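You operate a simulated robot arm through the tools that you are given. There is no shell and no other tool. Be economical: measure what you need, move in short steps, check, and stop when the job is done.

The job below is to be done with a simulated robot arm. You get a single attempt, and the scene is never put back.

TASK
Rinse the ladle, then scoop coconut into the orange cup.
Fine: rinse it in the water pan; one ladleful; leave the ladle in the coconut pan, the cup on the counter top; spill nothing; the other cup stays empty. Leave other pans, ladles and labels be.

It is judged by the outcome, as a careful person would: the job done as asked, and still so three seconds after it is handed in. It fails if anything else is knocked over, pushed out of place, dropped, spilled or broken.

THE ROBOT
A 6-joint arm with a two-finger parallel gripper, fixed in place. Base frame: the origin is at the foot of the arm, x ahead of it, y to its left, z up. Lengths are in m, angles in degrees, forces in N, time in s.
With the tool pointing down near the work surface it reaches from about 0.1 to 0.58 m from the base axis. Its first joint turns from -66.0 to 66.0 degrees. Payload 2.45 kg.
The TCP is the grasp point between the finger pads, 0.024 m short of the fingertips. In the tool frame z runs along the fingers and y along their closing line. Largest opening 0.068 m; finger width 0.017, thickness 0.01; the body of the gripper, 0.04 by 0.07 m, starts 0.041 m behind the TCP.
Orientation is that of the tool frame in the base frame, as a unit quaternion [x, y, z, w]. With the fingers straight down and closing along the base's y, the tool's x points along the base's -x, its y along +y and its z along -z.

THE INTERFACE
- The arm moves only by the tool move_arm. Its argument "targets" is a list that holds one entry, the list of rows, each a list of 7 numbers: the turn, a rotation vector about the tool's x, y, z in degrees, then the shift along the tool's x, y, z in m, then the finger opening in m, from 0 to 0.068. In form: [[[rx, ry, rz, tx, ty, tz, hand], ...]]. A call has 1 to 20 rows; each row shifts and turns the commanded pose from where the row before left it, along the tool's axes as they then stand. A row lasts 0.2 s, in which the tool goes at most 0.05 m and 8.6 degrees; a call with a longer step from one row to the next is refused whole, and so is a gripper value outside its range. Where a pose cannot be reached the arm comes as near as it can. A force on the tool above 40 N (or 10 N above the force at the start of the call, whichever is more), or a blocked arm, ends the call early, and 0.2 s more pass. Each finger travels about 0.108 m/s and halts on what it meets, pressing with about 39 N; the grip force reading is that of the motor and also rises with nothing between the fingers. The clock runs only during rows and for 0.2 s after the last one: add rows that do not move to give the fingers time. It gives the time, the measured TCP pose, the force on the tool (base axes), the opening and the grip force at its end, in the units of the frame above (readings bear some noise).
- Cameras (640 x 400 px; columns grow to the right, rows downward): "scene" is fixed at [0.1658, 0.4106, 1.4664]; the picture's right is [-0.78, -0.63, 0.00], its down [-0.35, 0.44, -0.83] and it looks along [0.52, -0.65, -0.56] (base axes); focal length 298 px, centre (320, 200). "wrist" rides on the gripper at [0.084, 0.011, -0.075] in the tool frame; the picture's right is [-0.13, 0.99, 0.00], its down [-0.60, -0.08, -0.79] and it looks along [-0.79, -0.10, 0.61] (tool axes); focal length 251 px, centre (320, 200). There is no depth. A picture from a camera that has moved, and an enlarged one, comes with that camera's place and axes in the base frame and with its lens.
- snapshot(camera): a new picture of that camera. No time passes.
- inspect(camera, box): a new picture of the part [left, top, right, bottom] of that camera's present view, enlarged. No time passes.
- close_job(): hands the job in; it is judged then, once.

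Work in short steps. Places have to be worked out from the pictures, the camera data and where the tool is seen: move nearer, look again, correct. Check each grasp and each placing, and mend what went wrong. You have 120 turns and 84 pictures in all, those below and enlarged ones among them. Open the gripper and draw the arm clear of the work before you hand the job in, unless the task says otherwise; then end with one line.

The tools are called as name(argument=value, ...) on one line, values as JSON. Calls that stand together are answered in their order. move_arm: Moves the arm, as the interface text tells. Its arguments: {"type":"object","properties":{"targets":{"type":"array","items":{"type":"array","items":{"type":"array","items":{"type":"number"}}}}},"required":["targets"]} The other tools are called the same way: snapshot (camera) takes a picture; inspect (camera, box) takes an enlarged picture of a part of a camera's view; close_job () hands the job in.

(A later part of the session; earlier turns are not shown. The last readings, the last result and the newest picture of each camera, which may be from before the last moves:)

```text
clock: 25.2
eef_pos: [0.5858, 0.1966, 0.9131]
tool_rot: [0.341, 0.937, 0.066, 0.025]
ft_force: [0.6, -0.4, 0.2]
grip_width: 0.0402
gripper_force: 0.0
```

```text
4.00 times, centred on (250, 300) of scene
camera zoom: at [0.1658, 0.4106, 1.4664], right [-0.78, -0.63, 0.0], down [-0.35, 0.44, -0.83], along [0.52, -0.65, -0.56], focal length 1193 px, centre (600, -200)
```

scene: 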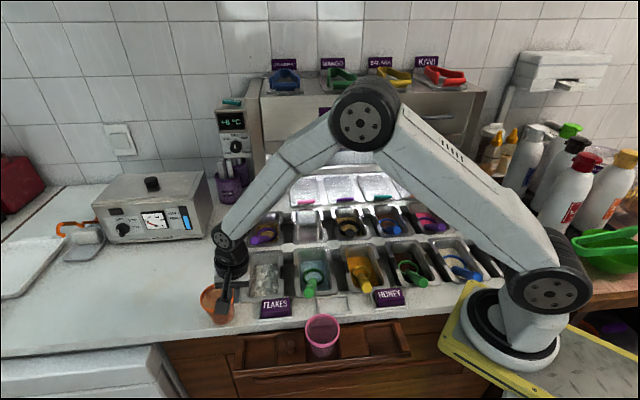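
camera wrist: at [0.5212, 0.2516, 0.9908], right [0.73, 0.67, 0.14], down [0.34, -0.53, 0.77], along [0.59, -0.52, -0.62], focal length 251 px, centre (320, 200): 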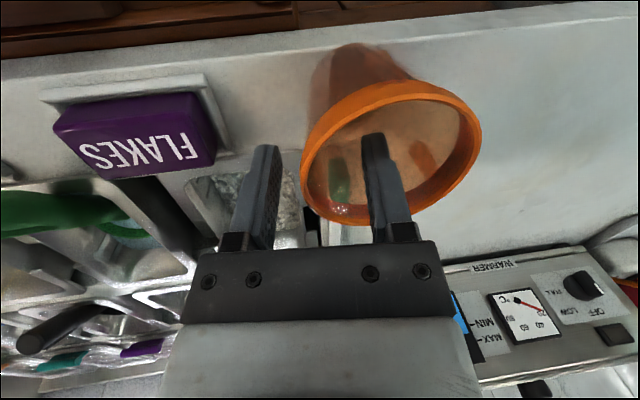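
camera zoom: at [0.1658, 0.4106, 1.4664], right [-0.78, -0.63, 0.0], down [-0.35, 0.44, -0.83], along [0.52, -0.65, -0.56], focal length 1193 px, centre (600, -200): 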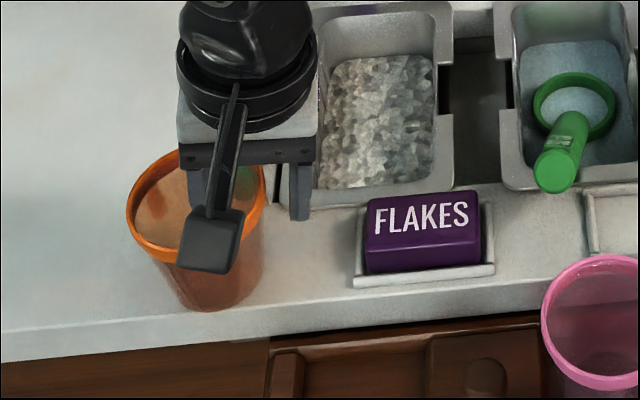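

The cup stands upright and free on the counter. I withdraw upward along the tool axis and straighten the tool.

move_arm(targets=[[[0, 0, 0, 0, 0.001, -0.015, 0.04], [0, 0, 0, 0, 0.002, -0.02, 0.04], [0, 0, 0, 0, 0.002, -0.03, 0.04], [0, 0, 0, 0, 0, -0.03, 0.04], [4, 0, 0, 0, 0, -0.02, 0.05], [4, 0, 0, 0, 0, 0, 0.06], [0, 0, 0, 0.03, -0.02, -0.02, 0.068], [0, 0, 0, 0.03, -0.02, 0, 0.068], [0, 0, 0, 0.03, -0.02, 0, 0.068], [0, 0, 0, 0.03, -0.02, 0, 0.068], [0, 0, 0, 0, 0, 0, 0.068]]])

snapshot(camera="wrist")

inspect(camera="scene", box=[190, 220, 350, 320])

```text
clock: 27.6
eef_pos: [0.4358, 0.2039, 1.0456]
tool_rot: [0.341, 0.94, 0.0, 0.001]
ft_force: [-0.4, -1.1, -0.1]
grip_width: 0.0683
gripper_force: 0.1
```

```text
36 pictures are left
camera wrist: at [0.3777, 0.2667, 1.1211], right [0.74, 0.68, 0.0], down [0.41, -0.45, 0.79], along [0.54, -0.58, -0.61], focal length 251 px, centre (320, 200)
```

wrist: 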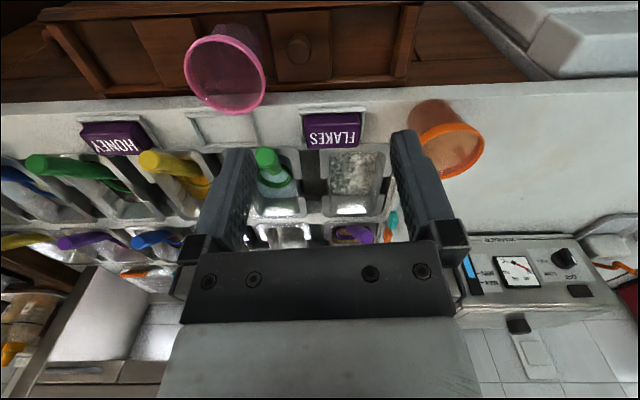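

```text
4.00 times, centred on (270, 270) of scene
camera zoom: at [0.1658, 0.4106, 1.4664], right [-0.78, -0.63, 0.0], down [-0.35, 0.44, -0.83], along [0.52, -0.65, -0.56], focal length 1193 px, centre (520, -80)
```

zoom: 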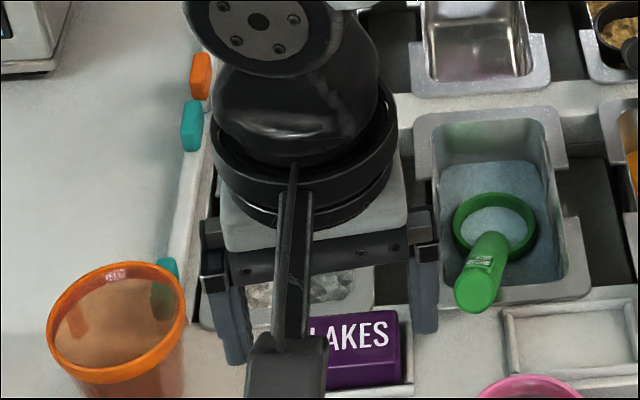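

The cup is well placed, with rim centre about (0.60, 0.223) and rim z≈0.92. The green ladle's ring is near (0.535, -0.02, 0.83) and its handle tip near (0.469, 0.074, 0.898), rising at about 30°. Before grasping it I check in free air that the arm can do the pouring roll above the water pan.

move_arm(targets=[[[0, 0, 7.5, 0, 0, 0, 0.068], [0, 0, 7.5, 0, 0, 0, 0.068], [0, 0, 0, -0.033, -0.0196, -0.005, 0.068], [0, 0, 0, -0.033, -0.0196, -0.005, 0.068], [0, 0, 0, -0.033, -0.0196, 0, 0.068], [0, 0, 0, -0.033, -0.0196, 0, 0.068], [0, 0, 0, -0.033, -0.0196, 0, 0.068], [0, 0, 0, 0, 0, 0, 0.068]]])

snapshot(camera="wrist")

move_arm(targets=[[[-8, 0, 0, 0, 0, 0, 0.068], [-8, 0, 0, 0, 0, 0, 0.068], [-8, 0, 0, 0, 0, 0, 0.068], [-8, 0, 0, 0, 0, 0, 0.068], [-8, 0, 0, 0, 0, 0, 0.068], [-8, 0, 0, 0, 0, 0, 0.068], [-8, 0, 0, 0, 0, 0, 0.068], [-8, 0, 0, 0, 0, 0, 0.068], [-8, 0, 0, 0, 0, 0, 0.068], [-8, 0, 0, 0, 0, 0, 0.068], [-8, 0, 0, 0, 0, 0, 0.068], [-8, 0, 0, 0, 0, 0, 0.068], [-8, 0, 0, 0, 0, 0, 0.068], [-8, 0, 0, 0, 0, 0, 0.068], [0, 0, 0, 0, 0, 0, 0.068]]])

```text
clock: 29.4
eef_pos: [0.4536, 0.0112, 1.0564]
tool_rot: [0.461, 0.887, 0.0, 0.0]
ft_force: [-0.2, -0.3, 0.6]
grip_width: 0.0681
gripper_force: 0.0
```

```text
34 pictures are left
camera wrist: at [0.412, 0.0882, 1.1324], right [0.89, 0.46, 0.0], down [0.28, -0.54, 0.79], along [0.37, -0.7, -0.61], focal length 251 px, centre (320, 200)
```

wrist: 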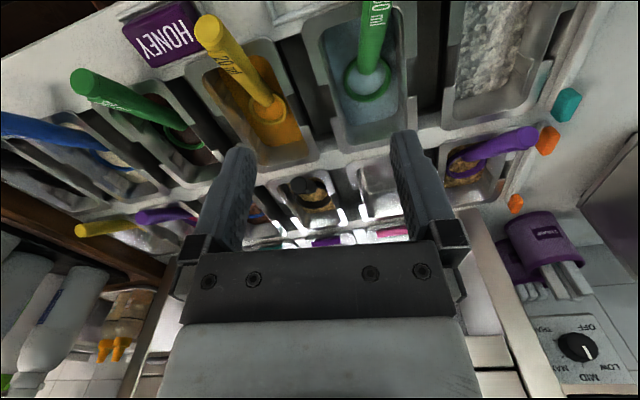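

```text
clock: 32.6
eef_pos: [0.4735, 0.0019, 1.0619]
tool_rot: [0.257, 0.5, 0.734, 0.381]
ft_force: [0.0, 0.5, 0.1]
grip_width: 0.0681
gripper_force: 0.0
out of reach, approached as far as the arm can: row 6, 7, 8, 14
```

The 112° roll is reachable, with only about 2 cm of drift. I roll back upright.

move_arm(targets=[[[8, 0, 0, 0, 0, 0, 0.068], [8, 0, 0, 0, 0, 0, 0.068], [8, 0, 0, 0, 0, 0, 0.068], [8, 0, 0, 0, 0, 0, 0.068], [8, 0, 0, 0, 0, 0, 0.068], [8, 0, 0, 0, 0, 0, 0.068], [8, 0, 0, 0, 0, 0, 0.068], [8, 0, 0, 0, 0, 0, 0.068], [8, 0, 0, 0, 0, 0, 0.068], [8, 0, 0, 0, 0, 0, 0.068], [8, 0, 0, 0, 0, 0, 0.068], [8, 0, 0, 0, 0, 0, 0.068], [8, 0, 0, 0, 0, 0, 0.068], [8, 0, 0, 0, 0, 0, 0.068], [0, 0, 0, 0, 0, 0, 0.068]]])

```text
clock: 35.8
eef_pos: [0.4732, 0.0027, 1.0623]
tool_rot: [0.461, 0.887, -0.001, 0.0]
ft_force: [0.0, 0.1, -1.7]
grip_width: 0.0681
gripper_force: 0.0
```

Now I move above the grip point on the green handle, near (0.492, 0.041), and look.

move_arm(targets=[[[0, 0, 0, 0.01, 0.018, 0.02, 0.068], [0, 0, 0, 0.01, 0.019, 0.03, 0.068], [0, 0, 0, 0, 0, 0.03, 0.068], [0, 0, 0, 0, 0, 0, 0.068]]])

snapshot(camera="wrist")

inspect(camera="scene", box=[250, 220, 370, 310])

```text
clock: 36.8
eef_pos: [0.4923, 0.0408, 0.9802]
tool_rot: [0.461, 0.887, 0.0, 0.0]
ft_force: [0.3, -0.4, 0.3]
grip_width: 0.0681
gripper_force: 0.1
```

```text
33 pictures are left
camera wrist: at [0.4524, 0.1167, 1.0561], right [0.89, 0.46, 0.0], down [0.28, -0.54, 0.79], along [0.37, -0.7, -0.61], focal length 251 px, centre (320, 200)
```

wrist: 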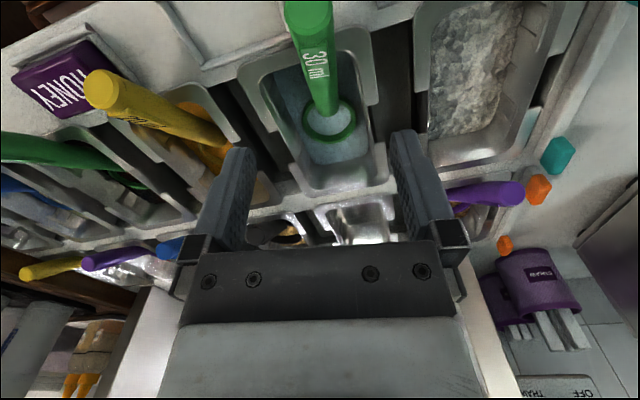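

```text
4.44 times, centred on (310, 265) of scene
camera zoom: at [0.1658, 0.4106, 1.4664], right [-0.78, -0.63, 0.0], down [-0.35, 0.44, -0.83], along [0.52, -0.65, -0.56], focal length 1325 px, centre (364, -89)
```

zoom: 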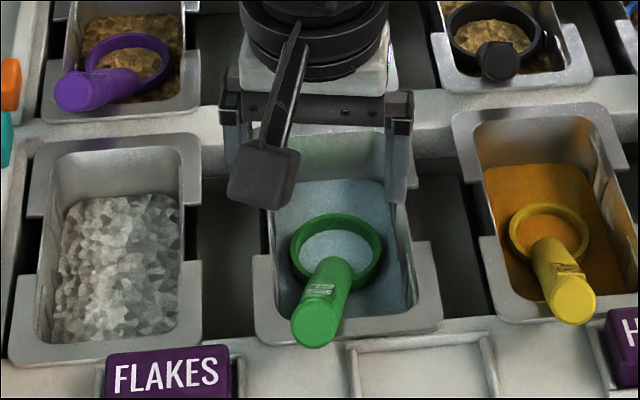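

The handle is centred between the fingers and aligned. I narrow the opening to 0.05 and descend onto the handle.

move_arm(targets=[[[0, 0, 0, 0, 0, 0.025, 0.05], [0, 0, 0, 0, 0, 0.03, 0.05], [0, 0, 0, 0, 0, 0.025, 0.05], [0, 0, 0, 0, 0, 0.02, 0.05], [0, 0, 0, 0, 0, 0.005, 0.05], [0, 0, 0, 0, 0, 0, 0.05]]])

snapshot(camera="wrist")

inspect(camera="scene", box=[250, 220, 370, 310])

```text
clock: 38.2
eef_pos: [0.4949, 0.04, 0.8781]
tool_rot: [0.462, 0.887, 0.001, 0.002]
ft_force: [-0.7, -0.1, 16.3]
grip_width: 0.051
gripper_force: 0.9
```

```text
31 pictures are left
camera wrist: at [0.4535, 0.1154, 0.9541], right [0.89, 0.46, 0.0], down [0.28, -0.54, 0.79], along [0.37, -0.7, -0.61], focal length 251 px, centre (320, 200)
```

wrist: 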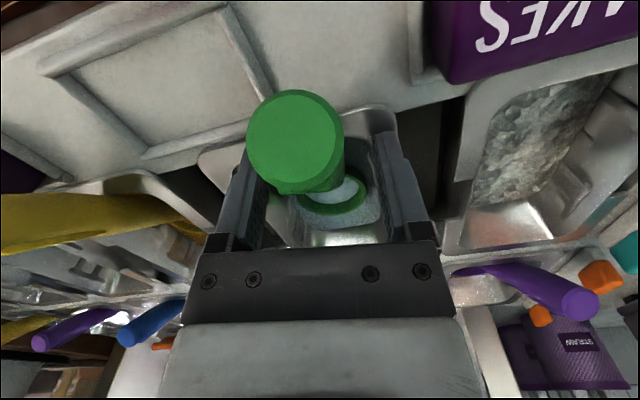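

```text
4.44 times, centred on (310, 265) of scene
camera zoom: at [0.1655, 0.4105, 1.4664], right [-0.78, -0.63, 0.0], down [-0.35, 0.44, -0.83], along [0.52, -0.65, -0.56], focal length 1325 px, centre (364, -89)
```

zoom: 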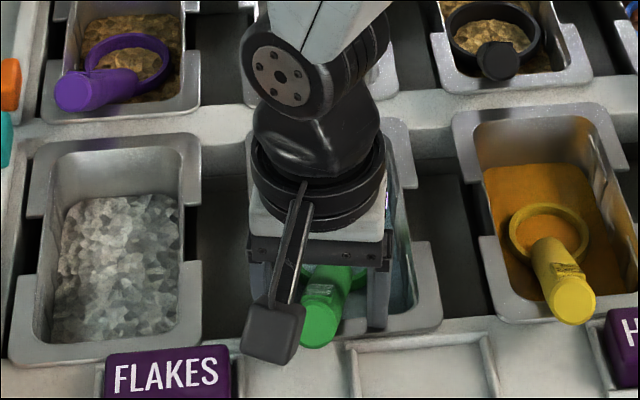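

There is a 16 N contact, likely a fingertip on the pan rim. I raise 4 mm and then close on the handle.

move_arm(targets=[[[0, 0, 0, 0, 0, -0.004, 0.05], [0, 0, 0, 0, 0, 0, 0.035], [0, 0, 0, 0, 0, 0, 0.02], [0, 0, 0, 0, 0, 0, 0.01], [0, 0, 0, 0, 0, 0, 0.0], [0, 0, 0, 0, 0, 0, 0.0]]])

snapshot(camera="wrist")

```text
clock: 39.6
eef_pos: [0.4932, 0.0397, 0.8808]
tool_rot: [0.462, 0.887, 0.0, 0.0]
ft_force: [-0.9, 0.2, 0.0]
grip_width: 0.0255
gripper_force: 38.9
```

```text
29 pictures are left
camera wrist: at [0.4529, 0.1156, 0.9576], right [0.89, 0.46, 0.0], down [0.28, -0.54, 0.79], along [0.37, -0.7, -0.61], focal length 251 px, centre (320, 200)
```

wrist: 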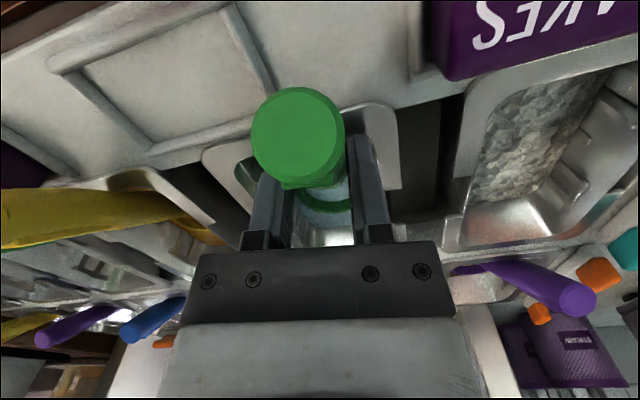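

The ladle is gripped (25.5 mm, 39 N). Now I rinse: swish the bowl in the water and dip it up and down, staying within the pan.

move_arm(targets=[[[0, 0, 0, 0, 0, -0.004, 0.0], [0, 0, 0, -0.012, 0, 0, 0.0], [0, 0, 0, 0.012, 0, 0, 0.0], [0, 0, 0, -0.012, 0, 0, 0.0], [0, 0, 0, 0.012, 0, 0, 0.0], [0, 0, 0, -0.012, 0, -0.015, 0.0], [0, 0, 0, 0, 0, 0.015, 0.0], [0, 0, 0, 0.012, 0, 0, 0.0], [0, 0, 0, -0.012, 0, 0, 0.0], [0, 0, 0, 0, 0, 0, 0.0]]])

snapshot(camera="wrist")

```text
clock: 41.8
eef_pos: [0.4995, 0.0324, 0.8854]
tool_rot: [0.462, 0.887, 0.0, 0.001]
ft_force: [-0.2, -0.1, -0.6]
grip_width: 0.0252
gripper_force: 39.3
```

```text
28 pictures are left
camera wrist: at [0.4592, 0.1064, 0.9617], right [0.89, 0.46, 0.0], down [0.28, -0.54, 0.79], along [0.37, -0.7, -0.61], focal length 251 px, centre (320, 200)
```

wrist: 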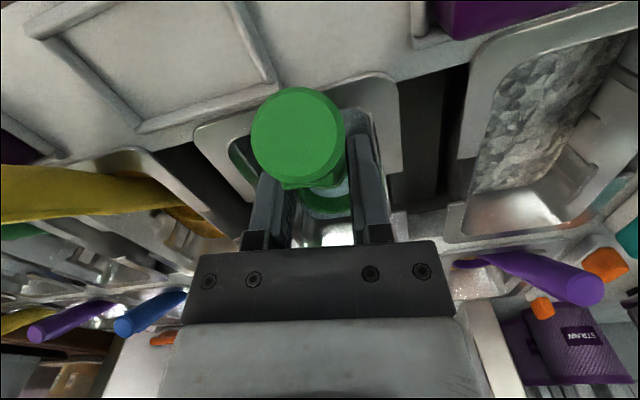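

The grip is holding after the swish. I lift the ladle straight up out of the water and look into the bowl.

move_arm(targets=[[[0, 0, 0, 0, 0, -0.012, 0.0], [0, 0, 0, 0, 0, -0.015, 0.0], [0, 0, 0, 0, 0, -0.015, 0.0], [0, 0, 0, 0, 0, -0.015, 0.0], [0, 0, 0, 0, 0, -0.013, 0.0], [0, 0, 0, 0, 0, 0, 0.0]]])

snapshot(camera="scene")

inspect(camera="scene", box=[250, 210, 370, 310])

```text
clock: 43.2
eef_pos: [0.4989, 0.0296, 0.9558]
tool_rot: [0.462, 0.887, 0.0, -0.001]
ft_force: [0.8, 0.0, -1.6]
grip_width: 0.0253
gripper_force: 38.9
```

```text
27 pictures are left
```

scene: 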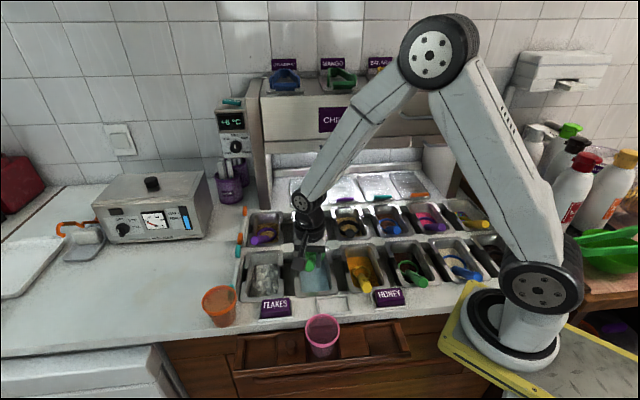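

```text
4.00 times, centred on (310, 260) of scene
camera zoom: at [0.1658, 0.4106, 1.4664], right [-0.78, -0.63, 0.0], down [-0.35, 0.44, -0.83], along [0.52, -0.65, -0.56], focal length 1193 px, centre (360, -40)
```

zoom: 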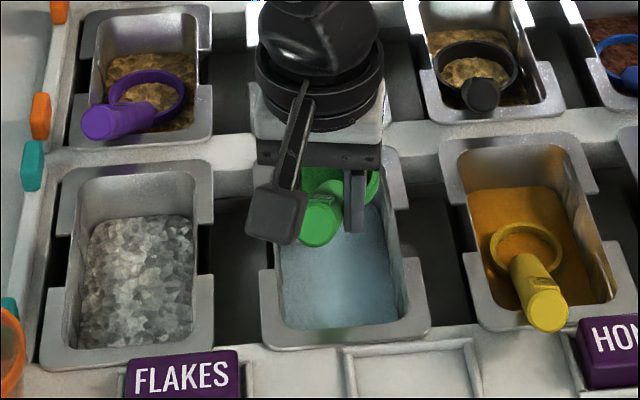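

The water surface is intact and the ladle is free. It may hold water, so I raise it clear of the neighbouring handles and tip it over the water pan, keeping the low lip above the pan's middle.

move_arm(targets=[[[0, 0, 0, 0, 0, -0.02, 0.0], [0, 0, 0, 0, 0, -0.02, 0.0], [-8, 0, 0, 0, 0, 0, 0.0], [-8, 0, 0, 0, 0, 0, 0.0], [-8, 0, 0, 0, 0, 0, 0.0], [-8, 0, 0, 0, -0.0046, -0.002, 0.0], [-8, 0, 0, 0, -0.0042, -0.0026, 0.0], [-8, 0, 0, 0, -0.0038, -0.0032, 0.0], [-8, 0, 0, 0, -0.0033, -0.0037, 0.0], [-8, 0, 0, 0, -0.0028, -0.0041, 0.0], [-8, 0, 0, 0, -0.0022, -0.0045, 0.0], [0, 0, 0, 0, 0, 0, 0.0]]])

inspect(camera="scene", box=[230, 200, 390, 310])

```text
clock: 45.8
eef_pos: [0.4753, 0.0129, 0.9961]
tool_rot: [0.374, 0.717, 0.522, 0.272]
ft_force: [0.1, -0.1, -0.9]
grip_width: 0.0253
gripper_force: 38.4
```

```text
3.64 times, centred on (310, 255) of scene
camera zoom: at [0.1658, 0.4105, 1.4664], right [-0.78, -0.63, 0.0], down [-0.35, 0.44, -0.83], along [0.52, -0.65, -0.56], focal length 1084 px, centre (356, 0)
```

zoom: 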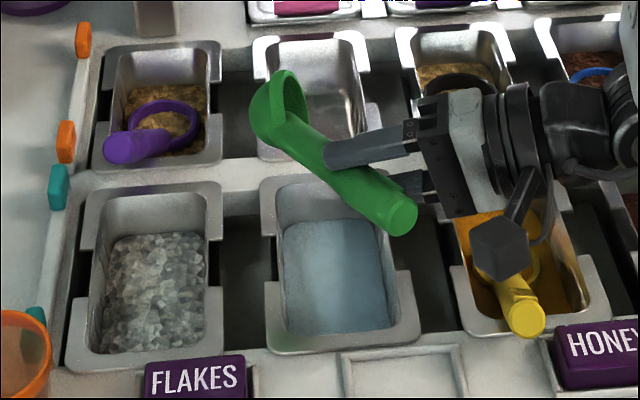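

The ladle has tipped 72° with its bowl over the water pan. I tip it further to empty it completely.

move_arm(targets=[[[-8, 0, 0, 0, -0.0015, -0.0048, 0.0], [-8, 0, 0, 0, -0.0009, -0.0049, 0.0], [-8, 0, 0, 0, 0, -0.002, 0.0], [-8, 0, 0, 0, 0, -0.002, 0.0], [0, 0, 0, 0, 0, 0, 0.0], [0, 0, 0, 0, 0, 0, 0.0], [0, 0, 0, 0, 0, 0, 0.0]]])

inspect(camera="scene", box=[230, 200, 390, 310])

```text
clock: 47.4
eef_pos: [0.4642, 0.0061, 0.9966]
tool_rot: [0.284, 0.546, 0.699, 0.364]
ft_force: [-0.2, 0.5, -1.3]
grip_width: 0.0253
gripper_force: 39.6
```

```text
3.64 times, centred on (310, 255) of scene
camera zoom: at [0.1658, 0.4106, 1.4664], right [-0.78, -0.63, 0.0], down [-0.35, 0.44, -0.83], along [0.52, -0.65, -0.56], focal length 1084 px, centre (356, 0)
```

zoom: 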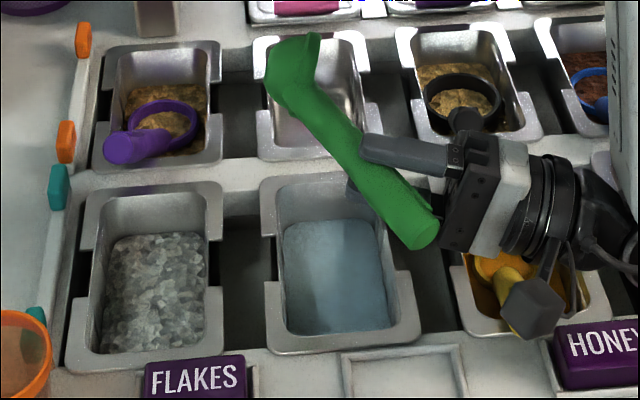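

The ladle is emptied. I roll it back upright above the water pan and look.

move_arm(targets=[[[8, 0, 0, 0, 0, 0, 0.0], [8, 0, 0, 0, 0, 0, 0.0], [8, 0, 0, 0, 0, 0, 0.0], [8, 0, 0, 0, 0, 0, 0.0], [8, 0, 0, 0, 0, 0, 0.0], [8, 0, 0, 0, 0, 0, 0.0], [8, 0, 0, 0, 0, 0, 0.0], [8, 0, 0, 0, 0, 0, 0.0], [8, 0, 0, 0, 0, 0, 0.0], [8, 0, 0, 0, 0, 0, 0.0], [8, 0, 0, 0, 0, 0, 0.0], [8, 0, 0, 0, 0, 0, 0.0], [8, 0, 0, 0, 0, 0, 0.0], [0, 0, -5, 0, 0, -0.015, 0.0], [0, 0, -5, 0, 0, -0.015, 0.0], [0, 0, 0, 0, 0, 0, 0.0]]])

snapshot(camera="wrist")

inspect(camera="scene", box=[230, 200, 390, 310])

```text
clock: 50.8
eef_pos: [0.4641, 0.0051, 1.0266]
tool_rot: [0.382, 0.924, 0.001, 0.0]
ft_force: [0.4, 0.5, -0.6]
grip_width: 0.0253
gripper_force: 39.0
```

```text
23 pictures are left
camera wrist: at [0.4112, 0.0729, 1.102], right [0.79, 0.61, 0.0], down [0.37, -0.48, 0.79], along [0.48, -0.63, -0.61], focal length 251 px, centre (320, 200)
```

wrist: 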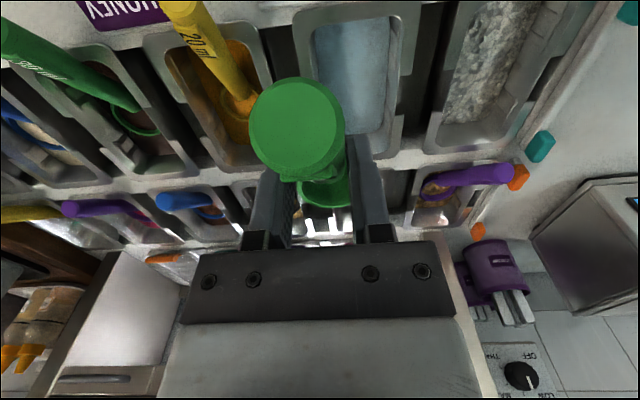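

```text
3.64 times, centred on (310, 255) of scene
camera zoom: at [0.1658, 0.4106, 1.4664], right [-0.78, -0.63, 0.0], down [-0.35, 0.44, -0.83], along [0.52, -0.65, -0.56], focal length 1084 px, centre (356, 0)
```

zoom: 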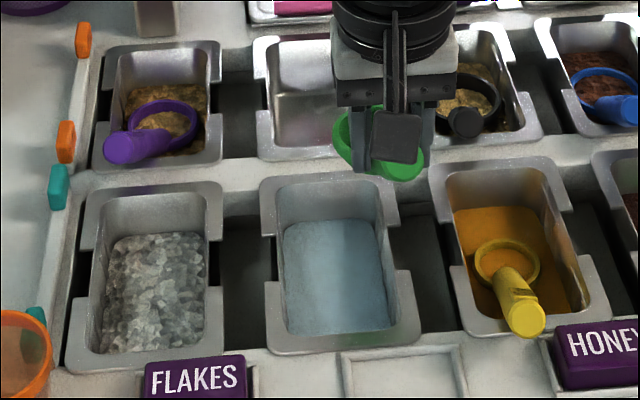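

The ladle is empty and level. I carry it over the FLAKES pan, pitch the bowl's far lip down 20°, and stop just above the surface to check.

move_arm(targets=[[[0, 0, 0, -0.0045, 0.034, 0, 0.0], [0, 0, 0, -0.0045, 0.034, 0, 0.0], [0, 0, 0, -0.0045, 0.034, 0, 0.0], [0, 0, 0, -0.0045, 0.034, 0, 0.0], [0, 0, 0, -0.0043, 0.034, 0, 0.0], [0, 0, 0, 0, 0, 0.03, 0.0], [0, 0, 0, 0, 0, 0.03, 0.0], [0, 7, 0, 0, 0, 0, 0.0], [0, 7, 0, 0, 0, 0, 0.0], [0, 6, 0, 0, 0, 0, 0.0], [0, 0, 0, 0, 0, 0, 0.0]]])

snapshot(camera="wrist")

inspect(camera="scene", box=[210, 210, 350, 310])

```text
clock: 53.2
eef_pos: [0.5987, 0.1106, 0.9658]
tool_rot: [0.377, 0.91, 0.067, -0.161]
ft_force: [0.0, -0.4, -0.4]
grip_width: 0.0249
gripper_force: 38.8
```

```text
21 pictures are left
camera wrist: at [0.5683, 0.1557, 1.0662], right [0.79, 0.62, -0.04], down [0.54, -0.65, 0.54], along [0.3, -0.45, -0.84], focal length 251 px, centre (320, 200)
```

wrist: 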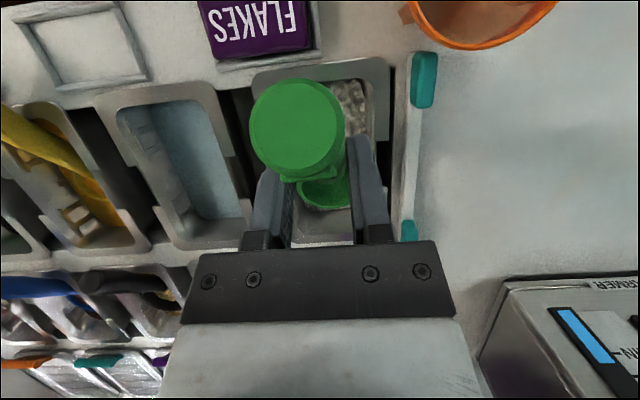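

```text
4.00 times, centred on (280, 260) of scene
camera zoom: at [0.1658, 0.4106, 1.4664], right [-0.78, -0.63, 0.0], down [-0.35, 0.44, -0.83], along [0.52, -0.65, -0.56], focal length 1193 px, centre (480, -40)
```

zoom: 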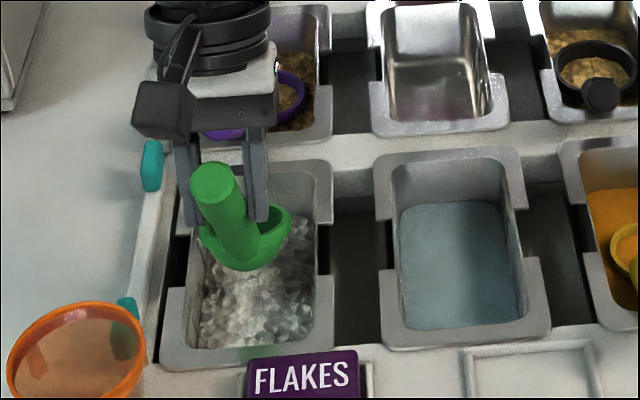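

The bowl is empty and centred over the flakes. I lower it vertically toward the surface.

move_arm(targets=[[[0, 0, 0, -0.0051, 0, 0.0141, 0.0], [0, 0, 0, -0.0051, 0, 0.0141, 0.0], [0, 0, 0, -0.0051, 0, 0.0141, 0.0], [0, 0, 0, -0.0051, 0, 0.0141, 0.0], [0, 0, 0, 0, 0, 0, 0.0]]])

inspect(camera="scene", box=[210, 210, 350, 310])

```text
clock: 54.4
eef_pos: [0.6, 0.1096, 0.907]
tool_rot: [0.377, 0.91, 0.068, -0.159]
ft_force: [-6.4, 3.1, 26.2]
grip_width: 0.0252
gripper_force: 39.2
```

```text
4.00 times, centred on (280, 260) of scene
camera zoom: at [0.1651, 0.4106, 1.4665], right [-0.78, -0.63, 0.0], down [-0.35, 0.44, -0.83], along [0.52, -0.65, -0.56], focal length 1193 px, centre (480, -40)
```

zoom: 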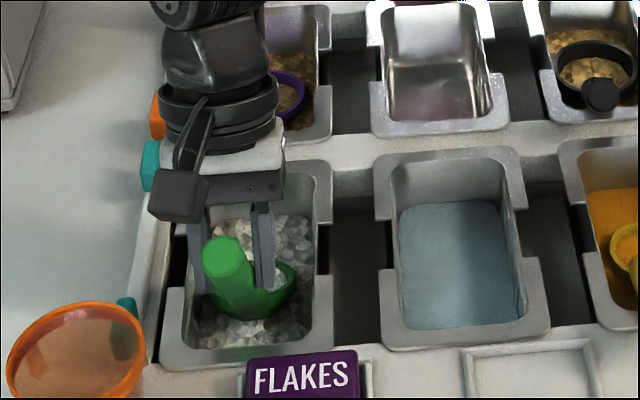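

There is 26 N of contact, and flakes seem to show inside the bowl. I look closer from both cameras.

inspect(camera="scene", box=[250, 255, 300, 300])

inspect(camera="wrist", box=[220, 60, 420, 250])

```text
8.89 times, centred on (275, 278) of scene
camera zoom: at [0.1651, 0.4106, 1.4665], right [-0.78, -0.63, 0.0], down [-0.35, 0.44, -0.83], along [0.52, -0.65, -0.56], focal length 2651 px, centre (720, -489)
```

zoom: 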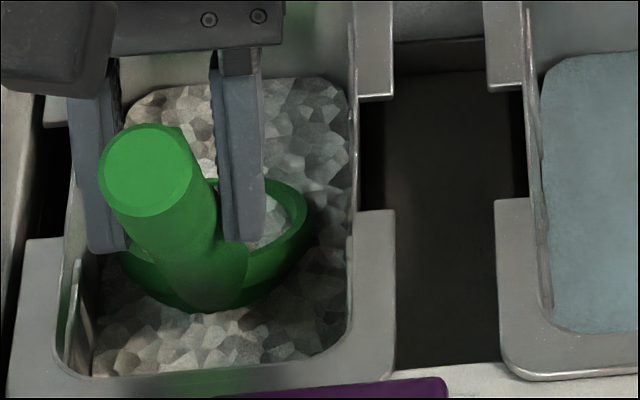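

```text
2.11 times, centred on (320, 155) of wrist
camera zoom: at [0.5689, 0.1564, 1.0078], right [0.79, 0.62, -0.04], down [0.54, -0.65, 0.54], along [0.31, -0.45, -0.84], focal length 529 px, centre (320, 295)
```

zoom: 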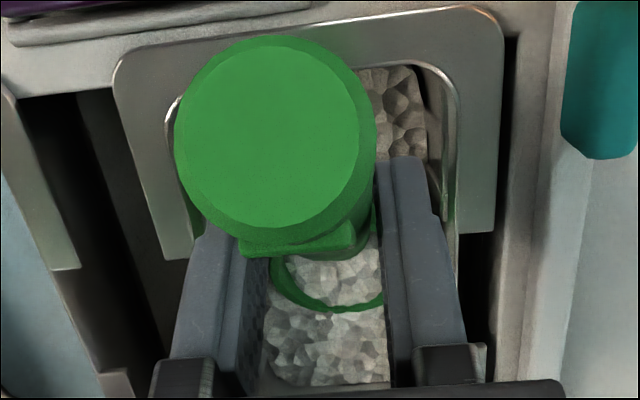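

Flakes show in and around the bowl, so it is digging in. I push it forward about 2.5 cm, then level it while lifting.

move_arm(targets=[[[0, 0, 0, 0.001, 0, -0.003, 0.0], [0, 0, 0, -0.0075, 0, -0.0025, 0.0], [0, 0, 0, -0.0075, 0, -0.0025, 0.0], [0, 0, 0, -0.0075, 0, -0.0025, 0.0], [0, 0, 0, 0, 0, 0, 0.0]]])

inspect(camera="wrist", box=[220, 60, 420, 250])

```text
clock: 55.6
eef_pos: [0.6166, 0.0931, 0.9066]
tool_rot: [0.378, 0.91, 0.067, -0.16]
ft_force: [-0.8, 2.1, 8.9]
grip_width: 0.025
gripper_force: 38.8
```

```text
2.11 times, centred on (320, 155) of wrist
camera zoom: at [0.5853, 0.1391, 1.0079], right [0.79, 0.62, -0.04], down [0.54, -0.65, 0.54], along [0.3, -0.45, -0.84], focal length 529 px, centre (320, 295)
```

zoom: 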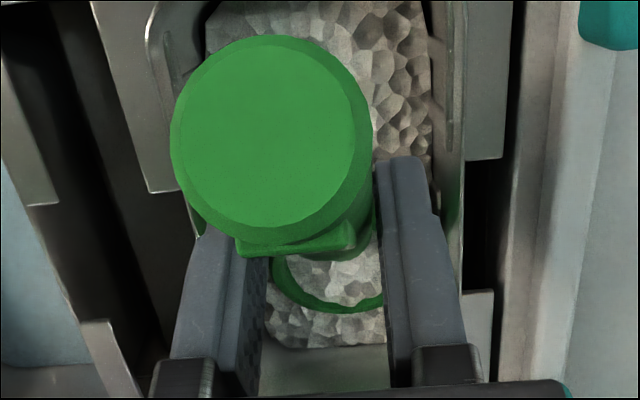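

The bowl shows flakes. I level it while lifting slowly.

move_arm(targets=[[[0, -5, 0, 0.001, 0, -0.004, 0.0], [0, -5, 0, 0.001, 0, -0.005, 0.0], [0, -5, 0, 0, 0, -0.007, 0.0], [0, -5, 0, 0, 0, -0.01, 0.0], [0, 0, 0, 0, 0, -0.012, 0.0], [0, 0, 0, 0, 0, -0.015, 0.0], [0, 0, 0, 0, 0, -0.015, 0.0], [0, 0, 0, 0, 0, 0, 0.0]]])

inspect(camera="scene", box=[220, 210, 340, 300])

inspect(camera="wrist", box=[220, 60, 420, 250])

```text
clock: 57.4
eef_pos: [0.6186, 0.0905, 0.9776]
tool_rot: [0.383, 0.924, 0.001, -0.001]
ft_force: [0.0, 1.0, -0.4]
grip_width: 0.0251
gripper_force: 39.1
```

```text
4.44 times, centred on (280, 255) of scene
camera zoom: at [0.1658, 0.4106, 1.4664], right [-0.78, -0.63, 0.0], down [-0.35, 0.44, -0.83], along [0.52, -0.65, -0.56], focal length 1325 px, centre (498, -44)
```

zoom: 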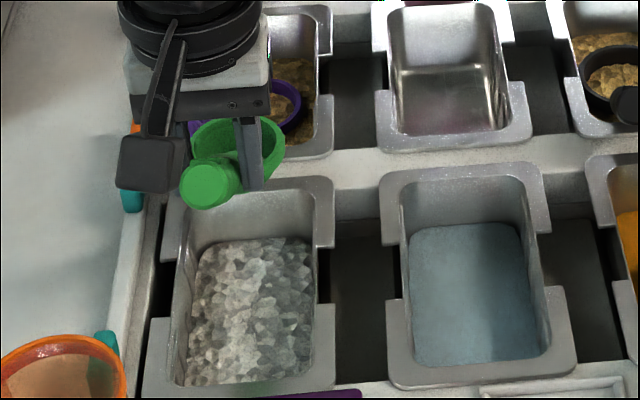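

```text
2.11 times, centred on (320, 155) of wrist
camera zoom: at [0.5655, 0.1585, 1.0524], right [0.79, 0.61, 0.0], down [0.37, -0.48, 0.79], along [0.48, -0.63, -0.61], focal length 529 px, centre (320, 295)
```

zoom: 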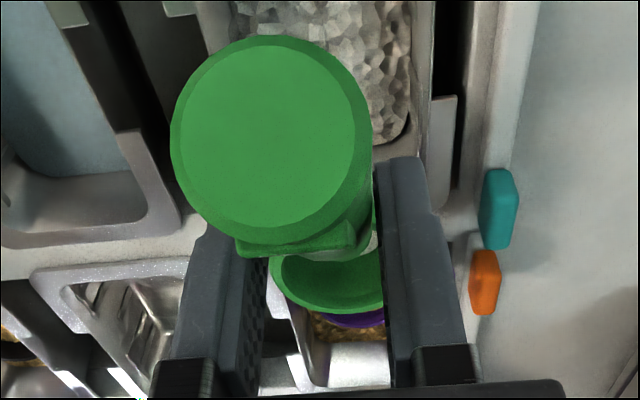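

I need to know whether the bowl holds flakes, so I enlarge it.

inspect(camera="scene", box=[250, 230, 290, 260])

inspect(camera="wrist", box=[290, 150, 360, 210])

```text
13.33 times, centred on (270, 245) of scene
camera zoom: at [0.1658, 0.4106, 1.4664], right [-0.78, -0.63, 0.0], down [-0.35, 0.44, -0.83], along [0.52, -0.65, -0.56], focal length 3976 px, centre (987, -400)
```

zoom: 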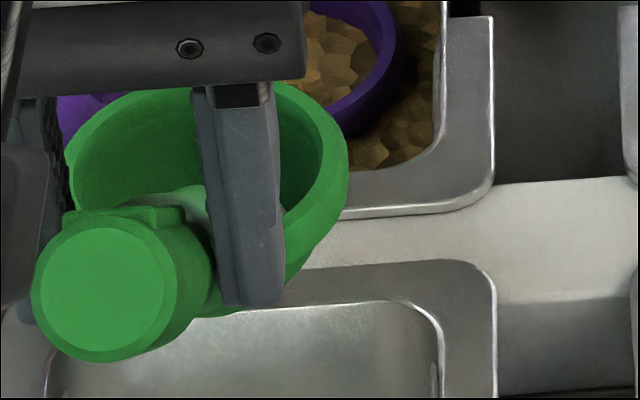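

```text
6.67 times, centred on (325, 180) of wrist
camera zoom: at [0.5655, 0.1585, 1.0524], right [0.79, 0.61, 0.0], down [0.37, -0.48, 0.79], along [0.48, -0.63, -0.61], focal length 1676 px, centre (287, 333)
```

zoom: 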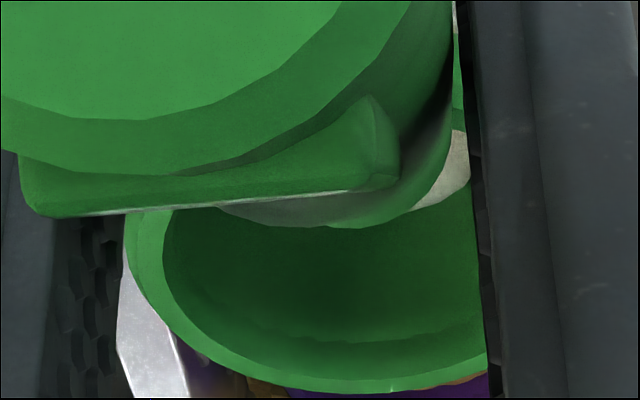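

Only a little shows at the bottom of the bowl, so this scoop looks shallow; everything is still over the same pan. I dig again with a steeper pitch of 40°, so the lip goes under the surface.

move_arm(targets=[[[0, 0, 0, 0.015, 0, 0, 0.0], [0, 8, 0, 0, 0, 0, 0.0], [0, 8, 0, 0, 0, 0, 0.0], [0, 8, 0, 0, 0, 0, 0.0], [0, 8, 0, 0, 0, 0, 0.0], [0, 8, 0, 0, 0, 0, 0.0], [0, 0, 0, -0.0096, 0, 0.0115, 0.0], [0, 0, 0, -0.0096, 0, 0.0115, 0.0], [0, 0, 0, -0.0064, 0, 0.0077, 0.0], [0, 0, 0, 0, 0, 0, 0.0]]])

inspect(camera="scene", box=[235, 235, 315, 300])

```text
clock: 59.6
eef_pos: [0.608, 0.1028, 0.9358]
tool_rot: [0.359, 0.868, 0.13, -0.316]
ft_force: [-1.3, -0.6, -1.5]
grip_width: 0.0252
gripper_force: 38.4
```

```text
6.15 times, centred on (275, 268) of scene
camera zoom: at [0.1658, 0.4106, 1.4664], right [-0.78, -0.63, 0.0], down [-0.35, 0.44, -0.83], along [0.52, -0.65, -0.56], focal length 1835 px, centre (597, -215)
```

zoom: 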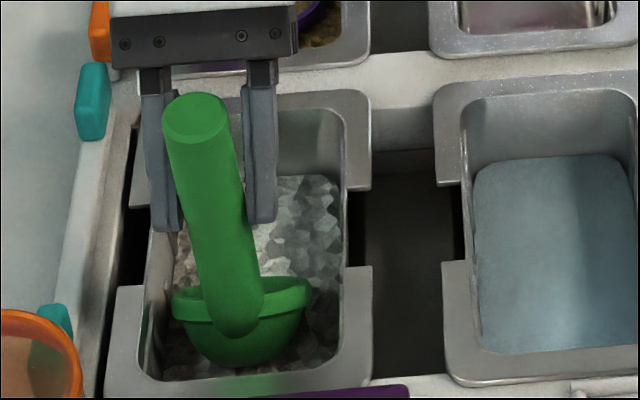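

The bowl sits at the front of the flakes, just above them. I lower it until it digs in.

move_arm(targets=[[[0, 0, 0, -0.0032, 0, 0.0038, 0.0], [0, 0, 0, -0.0032, 0, 0.0038, 0.0], [0, 0, 0, -0.0032, 0, 0.0038, 0.0], [0, 0, 0, 0, 0, 0, 0.0]]])

```text
clock: 60.6
eef_pos: [0.6072, 0.1025, 0.9202]
tool_rot: [0.359, 0.868, 0.131, -0.316]
ft_force: [0.3, 0.0, 0.2]
grip_width: 0.0254
gripper_force: 38.1
```

move_arm(targets=[[[0, 0, 0, -0.0032, 0, 0.0038, 0.0], [0, 0, 0, -0.0026, 0, 0.0031, 0.0], [0, 0, 0, 0, 0, 0, 0.0]]])

```text
clock: 61.4
eef_pos: [0.6091, 0.102, 0.9148]
tool_rot: [0.358, 0.869, 0.133, -0.316]
ft_force: [-2.7, 2.9, 37.4]
grip_width: 0.0251
gripper_force: 39.4
```

That is firm contact with the pan floor. I ease up 3 mm, push forward, then roll the bowl level as it rises.

move_arm(targets=[[[0, 0, 0, 0.0019, 0, -0.0023, 0.0], [0, 0, 0, -0.0057, 0, -0.0048, 0.0], [0, 0, 0, -0.0057, 0, -0.0048, 0.0], [0, 0, 0, -0.0057, 0, -0.0048, 0.0], [0, -8, 0, 0.0046, 0, 0.0039, 0.0], [0, -8, 0, 0.0051, 0, 0.0032, 0.0], [0, -8, 0, 0.0055, 0, 0.0025, 0.0], [0, -8, 0, 0.0058, 0, 0.0017, 0.0], [0, -8, 0, 0.0059, 0, 0.0008, 0.0], [0, 0, 0, 0, 0, -0.012, 0.0], [0, 0, 0, 0, 0, -0.015, 0.0], [0, 0, 0, 0, 0, -0.015, 0.0], [0, 0, 0, 0, 0, 0, 0.0]]])

inspect(camera="scene", box=[240, 225, 300, 270])

inspect(camera="wrist", box=[290, 150, 360, 210])

```text
clock: 64.2
eef_pos: [0.6011, 0.1066, 0.9559]
tool_rot: [0.382, 0.924, 0.0, 0.001]
ft_force: [0.2, 0.0, -0.2]
grip_width: 0.0251
gripper_force: 39.2
```

```text
8.89 times, centred on (270, 248) of scene
camera zoom: at [0.1658, 0.4106, 1.4664], right [-0.78, -0.63, 0.0], down [-0.35, 0.44, -0.83], along [0.52, -0.65, -0.56], focal length 2651 px, centre (764, -222)
```

zoom: 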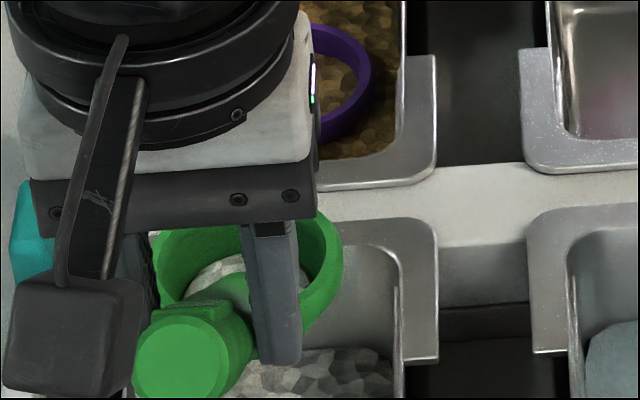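

```text
6.67 times, centred on (325, 180) of wrist
camera zoom: at [0.5483, 0.1751, 1.0324], right [0.79, 0.61, 0.0], down [0.37, -0.48, 0.79], along [0.48, -0.63, -0.61], focal length 1676 px, centre (287, 333)
```

zoom: 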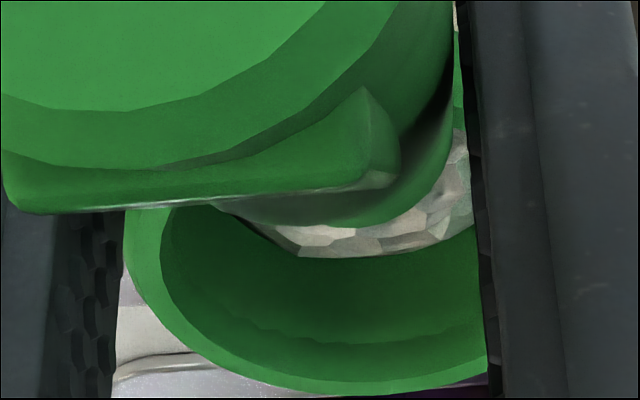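

Now a disc of flakes lies in the bowl, but it looks only about half full. I scoop once more with a steeper 52° pitch to get a full ladle, still within the same pan.

move_arm(targets=[[[0, 7.5, 0, -0.003, 0, 0, 0.0], [0, 7.5, 0, -0.003, 0, -0.0004, 0.0], [0, 7.5, 0, -0.0029, 0, -0.0008, 0.0], [0, 7.5, 0, -0.0028, 0, -0.0012, 0.0], [0, 7.5, 0, -0.0026, 0, -0.0015, 0.0], [0, 7.5, 0, -0.0024, 0, -0.0018, 0.0], [0, 7.5, 0, -0.0021, 0, -0.0021, 0.0], [0, 0, 0, -0.0056, 0, 0.0043, 0.0], [0, 0, 0, -0.0056, 0, 0.0043, 0.0], [0, 0, 0, -0.0056, 0, 0.0043, 0.0], [0, 0, 0, -0.0056, 0, 0.0043, 0.0], [0, 0, 0, 0, 0, 0, 0.0]]])

```text
clock: 66.8
eef_pos: [0.6181, 0.0916, 0.9275]
tool_rot: [0.342, 0.829, 0.169, -0.408]
ft_force: [0.1, 0.2, -0.5]
grip_width: 0.0251
gripper_force: 39.0
```

move_arm(targets=[[[0, 0, 0, -0.0032, 0, 0.0024, 0.0], [0, 0, 0, -0.0024, 0, 0.0018, 0.0], [0, 0, 0, 0, 0, 0, 0.0]]])

```text
clock: 67.6
eef_pos: [0.6165, 0.0923, 0.921]
tool_rot: [0.343, 0.829, 0.169, -0.409]
ft_force: [-0.3, 0.6, 0.0]
grip_width: 0.025
gripper_force: 39.4
```

move_arm(targets=[[[0, 0, 0, -0.0053, 0, -0.0054, 0.0], [0, 0, 0, -0.0046, 0, -0.0059, 0.0], [0, 0, 0, -0.0046, 0, -0.0059, 0.0], [0, 0, 0, -0.0046, 0, -0.0059, 0.0], [0, -7.5, 0, 0.0049, 0, 0.0063, 0.0], [0, -7.5, 0, 0.0057, 0, 0.0057, 0.0], [0, -7.5, 0, 0.0064, 0, 0.0048, 0.0], [0, -7.5, 0, 0.0069, 0, 0.004, 0.0], [0, -7.5, 0, 0.0074, 0, 0.003, 0.0], [0, -7.5, 0, 0.0077, 0, 0.0021, 0.0], [0, -7.5, 0, 0.0079, 0, 0.001, 0.0], [0, 0, 0, 0, 0, -0.015, 0.0], [0, 0, 0, 0, 0, -0.015, 0.0], [0, 0, 0, 0, 0, 0, 0.0]]])

inspect(camera="wrist", box=[290, 150, 360, 210])

```text
clock: 70.6
eef_pos: [0.5986, 0.1104, 0.9512]
tool_rot: [0.383, 0.924, 0.0, 0.001]
ft_force: [-0.1, 0.0, -0.1]
grip_width: 0.0251
gripper_force: 39.4
```

```text
6.67 times, centred on (325, 180) of wrist
camera zoom: at [0.5455, 0.1779, 1.0271], right [0.79, 0.61, 0.0], down [0.37, -0.48, 0.79], along [0.48, -0.63, -0.61], focal length 1676 px, centre (287, 333)
```

zoom: 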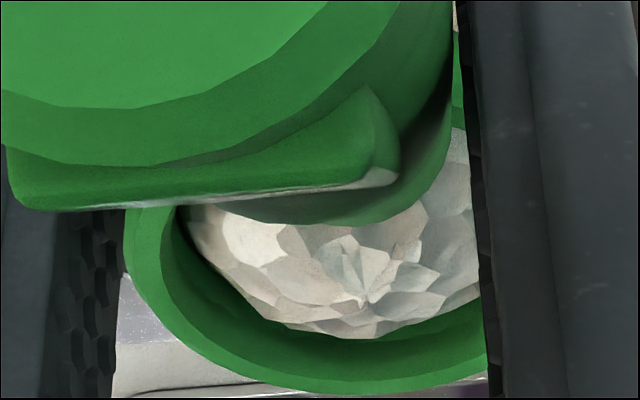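

The ladle is now heaped full. I lift it level and carry it gently toward the orange cup.

move_arm(targets=[[[0, 0, 0, 0, 0, -0.008, 0.0], [0, 0, 0, 0, 0, -0.014, 0.0], [0, 0, 0, 0, 0, -0.018, 0.0], [0, 0, 0, 0, 0, -0.018, 0.0], [0, 0, 0, 0, 0, -0.016, 0.0], [0, 0, 0, 0, 0, -0.01, 0.0], [0, 0, 0, 0.006, 0.0033, 0, 0.0], [0, 0, 0, 0.0125, 0.007, 0, 0.0], [0, 0, 0, 0.015, 0.0083, 0, 0.0], [0, 0, 0, 0.015, 0.0083, 0, 0.0], [0, 0, 0, 0.015, 0.0083, 0, 0.0], [0, 0, 0, 0.015, 0.0083, 0, 0.0], [0, 0, 0, 0.015, 0.0083, 0, 0.0], [0, 0, 0, 0.015, 0.0083, 0, 0.0], [0, 0, 0, 0.015, 0.0083, 0, 0.0], [0, 0, 0, 0.0125, 0.007, 0, 0.0], [0, 0, 0, 0.008, 0.0045, 0, 0.0], [0, 0, 0, 0.0055, 0.0035, 0, 0.0], [0, 0, 0, 0, 0, 0, 0.0]]])

snapshot(camera="wrist")

inspect(camera="scene", box=[180, 240, 300, 330])

```text
clock: 74.6
eef_pos: [0.5514, 0.274, 1.0351]
tool_rot: [0.382, 0.924, 0.0, 0.0]
ft_force: [0.3, -0.3, -0.7]
grip_width: 0.0249
gripper_force: 39.0
```

```text
7 pictures are left
camera wrist: at [0.4989, 0.3425, 1.1115], right [0.79, 0.61, 0.0], down [0.37, -0.48, 0.79], along [0.48, -0.63, -0.61], focal length 251 px, centre (320, 200)
```

wrist: 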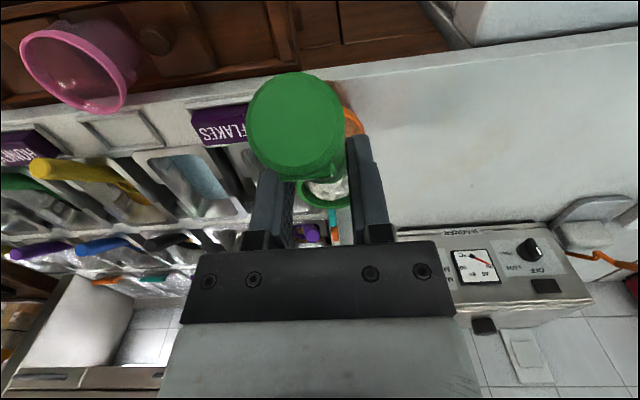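

```text
4.44 times, centred on (240, 285) of scene
camera zoom: at [0.1658, 0.4106, 1.4664], right [-0.78, -0.63, 0.0], down [-0.35, 0.44, -0.83], along [0.52, -0.65, -0.56], focal length 1325 px, centre (676, -178)
```

zoom: 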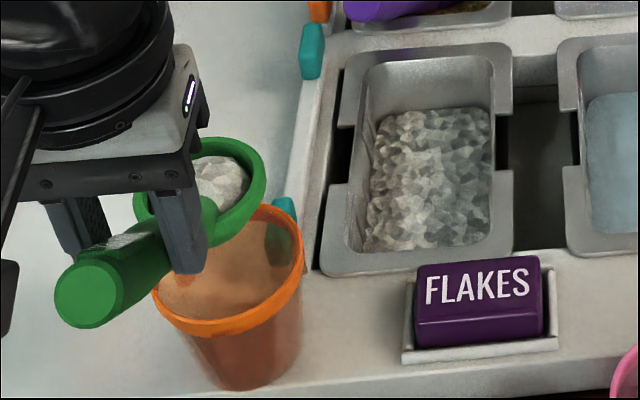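

The bowl sits over the cup, about 8 mm toward the front. I shift it in slightly, lower a little, and begin the roll while keeping the low lip over the cup's centre.

move_arm(targets=[[[0, 0, 0, -0.003, 0, 0.01, 0.0], [0, 0, 0, -0.003, 0, 0.01, 0.0], [-8, 0, 0, 0, 0.004, 0, 0.0], [-8, 0, 0, 0, 0.0039, 0.0008, 0.0], [-8, 0, 0, 0, 0.0038, 0.0014, 0.0], [-8, 0, 0, 0, -0.0071, -0.0038, 0.0], [-8, 0, 0, 0, -0.0065, -0.0047, 0.0], [-8, 0, 0, 0, -0.0058, -0.0056, 0.0], [-8, 0, 0, 0, -0.0049, -0.0063, 0.0], [0, 0, 0, 0, 0, 0, 0.0], [0, 0, 0, 0, 0, 0, 0.0]]])

inspect(camera="scene", box=[170, 230, 320, 340])

```text
clock: 77.0
eef_pos: [0.5431, 0.2668, 1.0156]
tool_rot: [0.346, 0.846, 0.383, 0.137]
ft_force: [-1.0, -0.8, -1.3]
grip_width: 0.0251
gripper_force: 39.0
out of reach, approached as far as the arm can: row 7, 8
```

```text
3.64 times, centred on (245, 285) of scene
camera zoom: at [0.1658, 0.4106, 1.4664], right [-0.78, -0.63, 0.0], down [-0.35, 0.44, -0.83], along [0.52, -0.65, -0.56], focal length 1084 px, centre (593, -109)
```

zoom: 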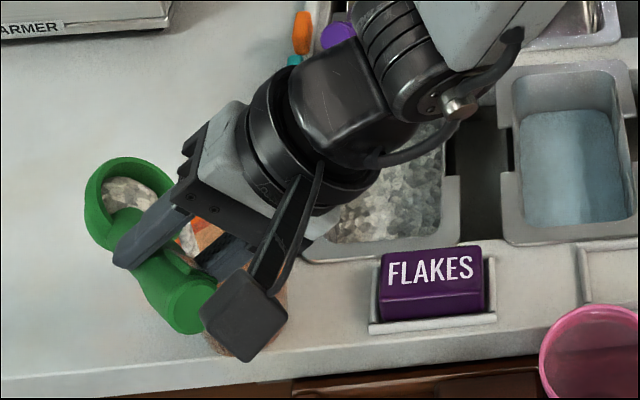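

The roll has reached 48° with the flakes still in the bowl and the low lip over the cup. I continue rolling.

move_arm(targets=[[[-6, 0, 0, 0, -0.004, -0.0048, 0.0], [-6, 0, 0, 0, -0.0035, -0.005, 0.0], [-6, 0, 0, 0, -0.0028, -0.005, 0.0], [-6, 0, 0, 0, -0.002, -0.0046, 0.0], [-6, 0, 0, 0, -0.0014, -0.0046, 0.0], [-6, 0, 0, 0, -0.0008, -0.0042, 0.0], [0, 0, 0, 0, 0, 0, 0.0], [0, 0, 0, 0, 0, 0, 0.0]]])

inspect(camera="scene", box=[170, 230, 320, 340])

```text
clock: 78.8
eef_pos: [0.5213, 0.243, 1.0174]
tool_rot: [0.286, 0.686, 0.625, 0.237]
ft_force: [0.0, 0.0, -1.1]
grip_width: 0.0251
gripper_force: 38.5
```

```text
3.64 times, centred on (245, 285) of scene
camera zoom: at [0.1658, 0.4106, 1.4664], right [-0.78, -0.63, 0.0], down [-0.35, 0.44, -0.83], along [0.52, -0.65, -0.56], focal length 1084 px, centre (593, -109)
```

zoom: 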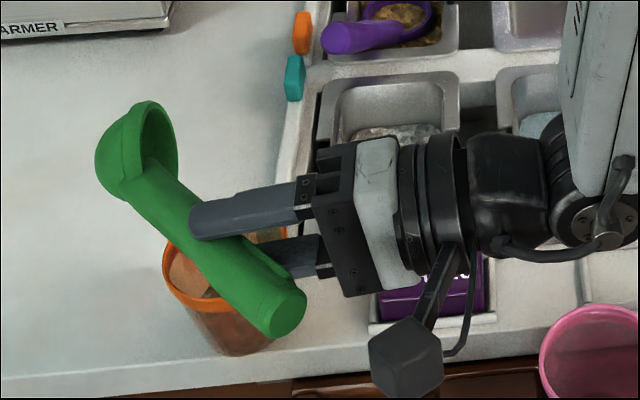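

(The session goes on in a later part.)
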